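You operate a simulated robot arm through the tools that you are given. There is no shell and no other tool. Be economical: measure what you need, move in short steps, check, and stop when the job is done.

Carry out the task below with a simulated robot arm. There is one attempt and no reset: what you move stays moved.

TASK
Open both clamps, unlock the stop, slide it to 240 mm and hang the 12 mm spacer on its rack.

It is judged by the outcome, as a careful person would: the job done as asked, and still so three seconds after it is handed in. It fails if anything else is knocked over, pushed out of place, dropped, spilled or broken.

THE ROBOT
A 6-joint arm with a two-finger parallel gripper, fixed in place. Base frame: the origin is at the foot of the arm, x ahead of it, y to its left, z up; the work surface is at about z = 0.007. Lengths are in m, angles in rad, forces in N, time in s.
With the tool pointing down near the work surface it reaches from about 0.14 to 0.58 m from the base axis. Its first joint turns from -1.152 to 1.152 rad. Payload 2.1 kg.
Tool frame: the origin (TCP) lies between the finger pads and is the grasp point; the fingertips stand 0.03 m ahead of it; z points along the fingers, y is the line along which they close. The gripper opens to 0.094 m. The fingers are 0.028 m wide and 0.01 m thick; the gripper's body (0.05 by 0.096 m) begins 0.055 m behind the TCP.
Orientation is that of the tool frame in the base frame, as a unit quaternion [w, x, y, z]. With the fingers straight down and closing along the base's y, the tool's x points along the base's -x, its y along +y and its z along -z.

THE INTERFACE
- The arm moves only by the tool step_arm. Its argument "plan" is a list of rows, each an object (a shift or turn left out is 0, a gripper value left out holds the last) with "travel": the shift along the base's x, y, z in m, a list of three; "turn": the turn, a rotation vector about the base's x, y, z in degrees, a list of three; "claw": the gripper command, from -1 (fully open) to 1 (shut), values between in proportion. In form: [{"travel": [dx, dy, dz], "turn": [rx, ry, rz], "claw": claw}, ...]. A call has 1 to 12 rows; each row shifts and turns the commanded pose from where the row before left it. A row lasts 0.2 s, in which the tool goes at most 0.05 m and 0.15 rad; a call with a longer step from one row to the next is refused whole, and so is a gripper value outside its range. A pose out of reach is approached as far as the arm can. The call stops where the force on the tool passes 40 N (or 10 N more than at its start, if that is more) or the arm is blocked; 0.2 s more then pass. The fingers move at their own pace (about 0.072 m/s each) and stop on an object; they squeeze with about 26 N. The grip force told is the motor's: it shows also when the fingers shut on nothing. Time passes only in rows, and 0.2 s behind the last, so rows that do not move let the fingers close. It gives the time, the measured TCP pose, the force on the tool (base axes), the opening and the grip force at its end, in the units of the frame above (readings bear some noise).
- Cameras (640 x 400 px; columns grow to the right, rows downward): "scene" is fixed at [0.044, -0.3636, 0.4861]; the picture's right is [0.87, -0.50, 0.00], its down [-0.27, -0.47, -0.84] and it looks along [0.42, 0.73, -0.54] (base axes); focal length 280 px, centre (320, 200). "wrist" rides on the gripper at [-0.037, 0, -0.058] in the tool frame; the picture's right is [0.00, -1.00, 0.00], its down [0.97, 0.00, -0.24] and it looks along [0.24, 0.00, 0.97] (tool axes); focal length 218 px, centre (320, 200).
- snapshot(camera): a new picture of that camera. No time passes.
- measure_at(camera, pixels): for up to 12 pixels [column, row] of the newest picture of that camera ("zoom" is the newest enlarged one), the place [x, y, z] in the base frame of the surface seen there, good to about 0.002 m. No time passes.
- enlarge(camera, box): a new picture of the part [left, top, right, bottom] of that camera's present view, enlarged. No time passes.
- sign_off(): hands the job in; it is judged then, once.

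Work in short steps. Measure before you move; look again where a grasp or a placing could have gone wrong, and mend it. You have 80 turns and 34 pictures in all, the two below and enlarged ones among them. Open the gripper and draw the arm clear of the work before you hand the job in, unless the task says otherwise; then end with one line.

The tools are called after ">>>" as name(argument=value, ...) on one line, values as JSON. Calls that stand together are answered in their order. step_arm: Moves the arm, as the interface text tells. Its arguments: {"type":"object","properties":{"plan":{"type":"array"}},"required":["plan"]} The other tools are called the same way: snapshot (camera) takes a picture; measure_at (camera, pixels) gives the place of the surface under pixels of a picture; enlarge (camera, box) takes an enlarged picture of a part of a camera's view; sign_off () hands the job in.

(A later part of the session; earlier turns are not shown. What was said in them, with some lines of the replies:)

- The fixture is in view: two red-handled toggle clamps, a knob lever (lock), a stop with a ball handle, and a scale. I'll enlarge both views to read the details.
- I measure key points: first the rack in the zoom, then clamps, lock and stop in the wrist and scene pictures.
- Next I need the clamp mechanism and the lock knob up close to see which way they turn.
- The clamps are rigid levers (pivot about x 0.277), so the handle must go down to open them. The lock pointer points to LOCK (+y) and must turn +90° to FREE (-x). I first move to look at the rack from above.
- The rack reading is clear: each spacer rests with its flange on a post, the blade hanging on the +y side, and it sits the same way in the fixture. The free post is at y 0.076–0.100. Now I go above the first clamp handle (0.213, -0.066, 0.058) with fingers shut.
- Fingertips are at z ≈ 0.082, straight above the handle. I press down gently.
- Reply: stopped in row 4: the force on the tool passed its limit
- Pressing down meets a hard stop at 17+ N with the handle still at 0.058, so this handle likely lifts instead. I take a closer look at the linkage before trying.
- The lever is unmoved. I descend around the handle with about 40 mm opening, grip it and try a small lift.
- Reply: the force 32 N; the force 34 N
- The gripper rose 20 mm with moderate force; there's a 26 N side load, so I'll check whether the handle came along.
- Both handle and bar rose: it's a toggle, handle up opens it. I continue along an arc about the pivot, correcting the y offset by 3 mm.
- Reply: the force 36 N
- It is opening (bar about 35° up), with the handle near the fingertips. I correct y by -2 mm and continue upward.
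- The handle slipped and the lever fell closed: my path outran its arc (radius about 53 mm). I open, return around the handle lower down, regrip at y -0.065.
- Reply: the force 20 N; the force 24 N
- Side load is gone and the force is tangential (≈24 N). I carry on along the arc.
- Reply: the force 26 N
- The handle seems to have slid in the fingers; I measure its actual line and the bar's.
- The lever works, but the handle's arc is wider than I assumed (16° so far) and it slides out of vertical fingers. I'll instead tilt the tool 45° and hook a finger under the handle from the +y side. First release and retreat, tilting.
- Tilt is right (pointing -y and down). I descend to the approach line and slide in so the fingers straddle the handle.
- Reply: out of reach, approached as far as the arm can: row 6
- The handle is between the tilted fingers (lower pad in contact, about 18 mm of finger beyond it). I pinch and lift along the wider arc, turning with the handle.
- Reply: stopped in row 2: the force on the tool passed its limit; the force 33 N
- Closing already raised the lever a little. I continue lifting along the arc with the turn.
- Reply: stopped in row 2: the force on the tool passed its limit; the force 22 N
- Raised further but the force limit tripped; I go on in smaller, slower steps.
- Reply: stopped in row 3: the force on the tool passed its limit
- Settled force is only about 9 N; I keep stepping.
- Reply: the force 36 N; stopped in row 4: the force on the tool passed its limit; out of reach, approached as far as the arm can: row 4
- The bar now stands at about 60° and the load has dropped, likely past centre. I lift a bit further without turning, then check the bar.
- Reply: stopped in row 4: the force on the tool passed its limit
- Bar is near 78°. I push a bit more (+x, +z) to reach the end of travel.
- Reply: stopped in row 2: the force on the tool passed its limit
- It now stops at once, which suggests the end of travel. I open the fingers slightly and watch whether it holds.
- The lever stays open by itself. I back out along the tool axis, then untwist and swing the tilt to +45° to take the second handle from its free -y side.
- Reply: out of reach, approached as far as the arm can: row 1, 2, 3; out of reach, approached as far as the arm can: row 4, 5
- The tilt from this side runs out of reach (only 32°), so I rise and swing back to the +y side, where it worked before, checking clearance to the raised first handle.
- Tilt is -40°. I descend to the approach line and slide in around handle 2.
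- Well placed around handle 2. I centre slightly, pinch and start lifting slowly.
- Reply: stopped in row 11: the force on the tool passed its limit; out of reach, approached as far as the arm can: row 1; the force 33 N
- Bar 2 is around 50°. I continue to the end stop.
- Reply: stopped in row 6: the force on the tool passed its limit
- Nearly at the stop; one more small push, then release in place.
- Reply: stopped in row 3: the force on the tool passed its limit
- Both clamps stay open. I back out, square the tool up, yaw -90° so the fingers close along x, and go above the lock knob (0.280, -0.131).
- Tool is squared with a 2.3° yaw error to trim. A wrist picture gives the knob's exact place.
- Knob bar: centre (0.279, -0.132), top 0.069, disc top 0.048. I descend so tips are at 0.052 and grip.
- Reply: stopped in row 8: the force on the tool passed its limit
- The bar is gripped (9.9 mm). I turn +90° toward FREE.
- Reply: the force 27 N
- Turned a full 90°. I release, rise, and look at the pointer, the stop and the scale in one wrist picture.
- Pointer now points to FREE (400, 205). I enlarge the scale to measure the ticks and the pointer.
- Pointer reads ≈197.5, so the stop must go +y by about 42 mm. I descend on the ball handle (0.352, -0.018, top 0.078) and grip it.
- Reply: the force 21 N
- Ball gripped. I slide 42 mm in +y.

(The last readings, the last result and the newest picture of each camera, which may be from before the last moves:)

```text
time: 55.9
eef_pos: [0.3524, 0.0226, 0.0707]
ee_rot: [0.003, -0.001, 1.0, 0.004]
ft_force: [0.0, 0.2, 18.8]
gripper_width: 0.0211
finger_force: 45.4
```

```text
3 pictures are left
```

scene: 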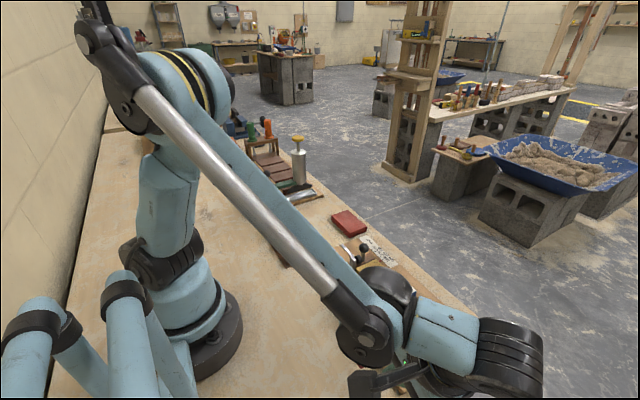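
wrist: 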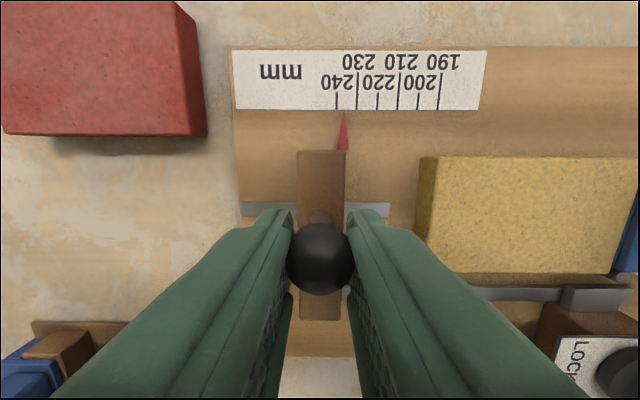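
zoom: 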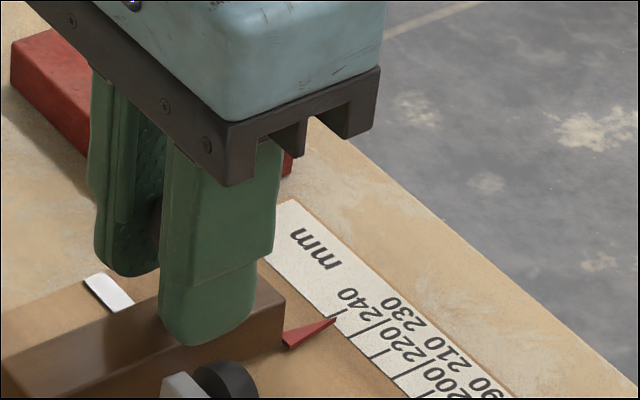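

>>> measure_at(camera="wrist", pixels=[[344, 115], [344, 120], [337, 100], [338, 105], [357, 95], [343, 113], [345, 130]])

```text
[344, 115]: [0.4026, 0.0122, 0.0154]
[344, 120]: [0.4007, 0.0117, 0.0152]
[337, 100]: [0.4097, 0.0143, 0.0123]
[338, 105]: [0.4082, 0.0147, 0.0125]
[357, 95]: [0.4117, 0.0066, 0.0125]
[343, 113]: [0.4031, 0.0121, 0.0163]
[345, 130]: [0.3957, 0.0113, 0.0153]
```

Pointer sits at about 237; I nudge +3 mm and check with an enlarged view.

>>> step_arm(plan=[{"travel": [0, 0.0015, 0]}, {"travel": [0, 0.0015, 0]}, {}, {}])

>>> enlarge(camera="wrist", box=[300, 60, 396, 160])

```text
time: 56.9
eef_pos: [0.3521, 0.0247, 0.0709]
ee_rot: [0.004, -0.001, 1.0, 0.004]
ft_force: [-0.2, 0.4, -18.2]
gripper_width: 0.0214
finger_force: 45.0
```

```text
4.00 times, centred on (348, 110) of wrist
```

zoom: 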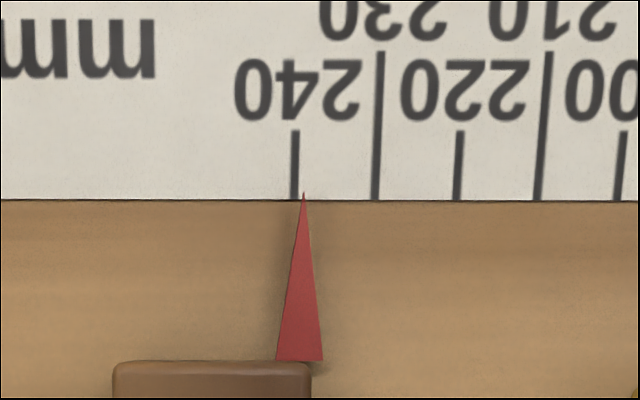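

Pointer reads about 239.1. One more 0.9 mm nudge, then release and rise.

>>> step_arm(plan=[{"travel": [0, 0.001, 0]}, {}, {}])

>>> measure_at(camera="wrist", pixels=[[344, 115]])

```text
time: 57.7
eef_pos: [0.3517, 0.0258, 0.0713]
ee_rot: [0.003, -0.002, 1.0, 0.004]
ft_force: [0.0, -0.2, -23.3]
gripper_width: 0.021
finger_force: 45.1
```

```text
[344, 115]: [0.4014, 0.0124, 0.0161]
```

The stop moved 1.1 mm more, to ≈240. I release, rise and go above the spacer head (0.353, -0.144).

>>> step_arm(plan=[{"claw": 0.3}, {}, {"travel": [0, 0, 0.03]}, {"travel": [0, 0, 0.04]}, {"travel": [0, 0, 0.04]}, {"travel": [0, -0.043, 0]}, {"travel": [0.001, -0.043, 0]}, {"travel": [0, -0.043, 0]}, {"travel": [0, -0.041, 0], "claw": 0.1}, {}])

```text
time: 59.9
eef_pos: [0.3514, -0.1449, 0.1801]
ee_rot: [0.004, -0.002, 1.0, 0.004]
ft_force: [0.8, -0.1, -0.5]
gripper_width: 0.0424
finger_force: 0.1
```

I use one picture here to confirm the stop reading and the spacer's exact location before grasping.

>>> snapshot(camera="wrist")

```text
1 pictures are left
```

wrist: 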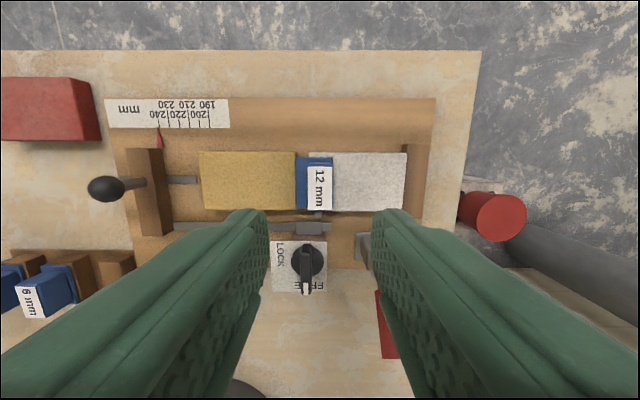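

>>> measure_at(camera="wrist", pixels=[[319, 188], [308, 188], [330, 188], [319, 168], [319, 209], [297, 180], [301, 180], [331, 180], [310, 160], [294, 180], [336, 180], [159, 133]])

>>> measure_at(camera="wrist", pixels=[[305, 188], [333, 188], [319, 165], [319, 212], [160, 124], [159, 138], [108, 264], [122, 264], [131, 264]])

```text
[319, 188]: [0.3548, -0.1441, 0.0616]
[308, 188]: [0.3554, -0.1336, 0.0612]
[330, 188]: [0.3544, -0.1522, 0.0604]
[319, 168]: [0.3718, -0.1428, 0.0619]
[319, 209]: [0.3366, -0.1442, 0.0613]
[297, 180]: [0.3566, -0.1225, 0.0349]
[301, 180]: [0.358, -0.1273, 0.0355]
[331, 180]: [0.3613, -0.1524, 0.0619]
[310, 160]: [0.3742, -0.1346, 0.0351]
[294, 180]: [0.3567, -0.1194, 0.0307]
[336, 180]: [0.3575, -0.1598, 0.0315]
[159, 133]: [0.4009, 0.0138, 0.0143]
```

```text
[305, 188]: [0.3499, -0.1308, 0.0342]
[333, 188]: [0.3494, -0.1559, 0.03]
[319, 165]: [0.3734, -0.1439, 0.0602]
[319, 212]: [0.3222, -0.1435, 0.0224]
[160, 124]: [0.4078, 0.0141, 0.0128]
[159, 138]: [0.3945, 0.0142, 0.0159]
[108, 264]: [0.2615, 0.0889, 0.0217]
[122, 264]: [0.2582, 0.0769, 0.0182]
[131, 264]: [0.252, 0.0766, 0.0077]
```

Pointer y 0.014 equals the 240 tick's 0.0143, so the stop is right. Head centre is (0.3545, -0.143), width 21 mm; I descend to tips at 0.041 and grip.

>>> step_arm(plan=[{"travel": [0.003, 0.0015, -0.04]}, {"travel": [0, 0, -0.04]}, {"travel": [0, 0, -0.02]}, {"travel": [0, 0, -0.0085]}, {}, {"claw": 1}, {}, {}])

```text
time: 61.7
eef_pos: [0.3558, -0.143, 0.0718]
ee_rot: [0.004, -0.001, 1.0, 0.003]
ft_force: [-0.6, -0.5, 0.0]
gripper_width: 0.0211
finger_force: 25.6
```

Gripped cleanly (21.1 mm). I lift straight up.

>>> step_arm(plan=[{"travel": [0, 0, 0.004]}, {"travel": [0, 0, 0.008]}, {"travel": [0, 0, 0.01]}, {"travel": [0, 0, 0.02]}, {"travel": [0, 0, 0.03]}, {"travel": [0, 0, 0.03]}])

```text
time: 63.1
eef_pos: [0.3549, -0.142, 0.1734]
ee_rot: [0.004, -0.002, 1.0, 0.004]
ft_force: [-0.4, 0.0, -0.7]
gripper_width: 0.0
finger_force: 26.3
```

The gripper shut to zero: the spacer slipped out. I'll return with fingers open and regrip deeper and in smaller increments, reading the opening to see what it holds.

>>> step_arm(plan=[{"claw": 0.1}, {}, {"travel": [0, 0, -0.03]}, {"travel": [0, 0, -0.03]}, {"travel": [0, 0, -0.03]}, {"travel": [0, 0, -0.008]}, {"travel": [0, 0, -0.005]}, {"travel": [0, 0, -0.003]}, {}])

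>>> step_arm(plan=[{"claw": 1}, {}, {}, {}, {}])

```text
time: 65.1
eef_pos: [0.3567, -0.1419, 0.0669]
ee_rot: [0.004, -0.002, 1.0, 0.004]
ft_force: [0.2, -0.3, -0.1]
gripper_width: 0.0423
finger_force: 0.1
```

```text
time: 66.3
eef_pos: [0.3563, -0.142, 0.0675]
ee_rot: [0.003, -0.002, 1.0, 0.004]
ft_force: [-0.5, -0.6, -0.2]
gripper_width: 0.021
finger_force: 25.7
```

Holding the head again at 21.0 mm. Lift a few mm and read.

>>> step_arm(plan=[{"travel": [0, 0, 0.002]}, {"travel": [0, 0, 0.002]}, {}])

>>> step_arm(plan=[{"travel": [0, 0, 0.002]}, {"travel": [0, 0, 0.002]}, {}])

```text
time: 67.1
eef_pos: [0.3554, -0.1415, 0.0711]
ee_rot: [0.003, -0.002, 1.0, 0.003]
ft_force: [0.7, -0.1, -1.3]
gripper_width: 0.0208
finger_force: 25.9
```

```text
time: 67.9
eef_pos: [0.357, -0.142, 0.0754]
ee_rot: [0.003, -0.001, 1.0, 0.003]
ft_force: [-0.5, -1.0, -0.7]
gripper_width: 0.0208
finger_force: 26.1
```

>>> step_arm(plan=[{"travel": [0, 0, 0.004]}, {"travel": [0, 0, 0.004]}, {"travel": [0, 0, 0.004]}, {"travel": [0, 0, 0.004]}, {"travel": [0, 0, 0.004]}, {"travel": [0, 0, 0.004]}, {}])

```text
time: 69.5
eef_pos: [0.3558, -0.1427, 0.0997]
ee_rot: [0.003, -0.002, 1.0, 0.003]
ft_force: [-0.6, 0.7, -0.2]
gripper_width: 0.0208
finger_force: 26.0
```

It is held: tips are above where the head was and the opening is still 20.8 mm. I keep raising gently.

>>> step_arm(plan=[{"travel": [0, 0, 0.006]}, {"travel": [0, 0, 0.008]}, {"travel": [0, 0, 0.01]}, {"travel": [0, 0, 0.01]}, {"travel": [0, 0, 0.01]}, {"travel": [0, 0, 0.01]}, {"travel": [0, 0, 0.01]}, {"travel": [0, 0, 0.01]}, {"travel": [0, 0, 0.01]}, {"travel": [0, 0, 0.008]}, {"travel": [0, 0, 0.004]}, {}])

```text
time: 72.1
eef_pos: [0.3568, -0.1429, 0.1954]
ee_rot: [0.003, -0.002, 1.0, 0.004]
ft_force: [-0.2, -0.3, 0.3]
gripper_width: 0.021
finger_force: 25.3
```

Held at z 0.195. I carry it smoothly over to the free post: head target (0.2365, 0.0928).

>>> step_arm(plan=[{"travel": [-0.005, 0.01, 0]}, {"travel": [-0.0108, 0.0215, 0]}, {"travel": [-0.0108, 0.0215, 0]}, {"travel": [-0.0108, 0.0215, 0]}, {"travel": [-0.0108, 0.0215, 0]}, {"travel": [-0.0108, 0.0215, 0]}, {"travel": [-0.0108, 0.0215, 0]}, {"travel": [-0.0108, 0.0215, 0]}, {"travel": [-0.0108, 0.0215, 0]}, {"travel": [-0.0108, 0.0215, 0]}, {"travel": [-0.0108, 0.0215, 0]}, {"travel": [-0.005, 0.0103, 0]}])

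>>> step_arm(plan=[{}])

```text
time: 74.7
eef_pos: [0.2388, 0.0919, 0.193]
ee_rot: [0.004, -0.002, 1.0, 0.003]
ft_force: [0.4, -0.4, 0.2]
gripper_width: 0.0208
finger_force: 25.6
```

```text
time: 75.1
eef_pos: [0.2383, 0.0912, 0.1944]
ee_rot: [0.004, -0.002, 1.0, 0.004]
ft_force: [0.1, 0.1, -0.6]
gripper_width: 0.021
finger_force: 26.4
```

I trim y by 1 mm and descend; seated contact is expected at TCP z ≈ 0.058 (a blade hitting the post would stop it clearly higher).

>>> step_arm(plan=[{"travel": [0, 0.0012, -0.01]}, {"travel": [0, 0, -0.015]}, {"travel": [0, 0, -0.015]}, {"travel": [0, 0, -0.015]}, {"travel": [0, 0, -0.015]}, {"travel": [0, 0, -0.015]}, {"travel": [0, 0, -0.015]}, {"travel": [0, 0, -0.01]}, {"travel": [0, 0, -0.005]}, {"travel": [0, 0, -0.004]}, {}, {}])

```text
time: 77.7
eef_pos: [0.2378, 0.0943, 0.0746]
ee_rot: [0.004, -0.002, 1.0, 0.003]
ft_force: [-0.8, 0.5, -0.3]
gripper_width: 0.0208
finger_force: 25.3
```

>>> step_arm(plan=[{"travel": [0, 0, -0.003]}, {"travel": [0, 0, -0.003]}, {"travel": [0, 0, -0.003]}, {"travel": [0, 0, -0.003]}, {}])

```text
time: 78.9
eef_pos: [0.2379, 0.0945, 0.0644]
ee_rot: [0.003, -0.003, 1.0, 0.004]
ft_force: [0.4, 0.4, -0.5]
gripper_width: 0.0206
finger_force: 26.8
```

>>> step_arm(plan=[{"travel": [0, 0, -0.002]}, {"travel": [0, 0, -0.002]}, {"travel": [0, 0, -0.001]}, {}])

```text
time: 79.9
eef_pos: [0.2384, 0.0941, 0.0597]
ee_rot: [0.004, -0.001, 1.0, 0.003]
ft_force: [0.7, 0.0, -0.4]
gripper_width: 0.0207
finger_force: 26.0
```

>>> step_arm(plan=[{"travel": [0, 0, -0.0015]}, {"travel": [0, 0, -0.001]}, {}])

```text
time: 80.7
eef_pos: [0.2381, 0.0942, 0.0582]
ee_rot: [0.003, -0.002, 1.0, 0.004]
ft_force: [-0.6, 0.1, 17.6]
gripper_width: 0.0208
finger_force: 26.3
```

Contact at z 0.0582 as expected, so it is seated. I relieve the load, open, and rise.

>>> step_arm(plan=[{"travel": [0, 0, 0.001]}, {"claw": 0.3}, {"claw": 0.15}, {}, {"travel": [0, 0, 0.02]}, {"travel": [0, 0, 0.04]}, {"travel": [0, 0, 0.04]}, {"travel": [-0.02, 0, 0.04]}, {"travel": [-0.02, 0.02, 0.04]}, {}])

>>> snapshot(camera="wrist")

```text
time: 82.9
eef_pos: [0.197, 0.1152, 0.237]
ee_rot: [0.004, -0.001, 1.0, 0.004]
ft_force: [-0.3, -0.3, 0.5]
gripper_width: 0.04
finger_force: 0.1
```

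```text
0 pictures are left
```

wrist: 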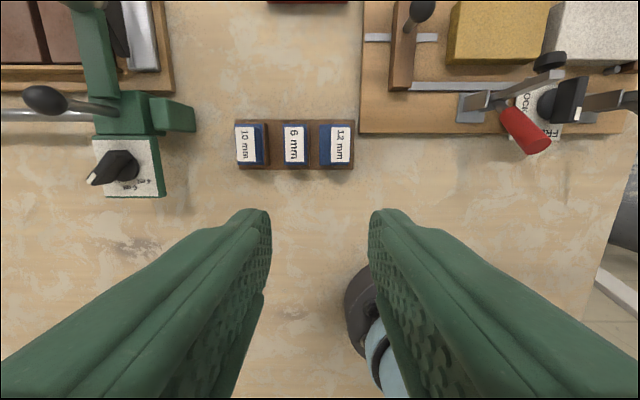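

The 12 mm spacer sits on its post beside the others; I check its heights and extents against them.

>>> measure_at(camera="wrist", pixels=[[341, 130], [341, 158], [334, 145], [347, 145], [322, 145], [352, 145], [295, 145], [290, 130], [249, 145], [397, 60]])

```text
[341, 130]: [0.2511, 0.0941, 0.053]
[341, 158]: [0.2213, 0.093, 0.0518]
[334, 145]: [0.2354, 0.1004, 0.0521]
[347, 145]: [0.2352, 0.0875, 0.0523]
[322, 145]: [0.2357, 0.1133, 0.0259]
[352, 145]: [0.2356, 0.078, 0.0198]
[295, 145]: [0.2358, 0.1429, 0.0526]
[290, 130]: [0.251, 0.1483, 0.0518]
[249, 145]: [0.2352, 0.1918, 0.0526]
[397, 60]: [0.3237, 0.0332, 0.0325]
```

The 12 mm spacer is level and at the same height as its neighbours (0.052). The clamps are up, the lock is at FREE, the stop is at 240, and the arm is clear with the gripper open.

>>> sign_off()

```text
The job is handed in.
```

Both clamps are open, the stop is unlocked and set at about 240 mm, and the 12 mm spacer hangs on its rack post. On the first try the spacer slipped from the grip while being lifted; it was re-gripped and placed normally.
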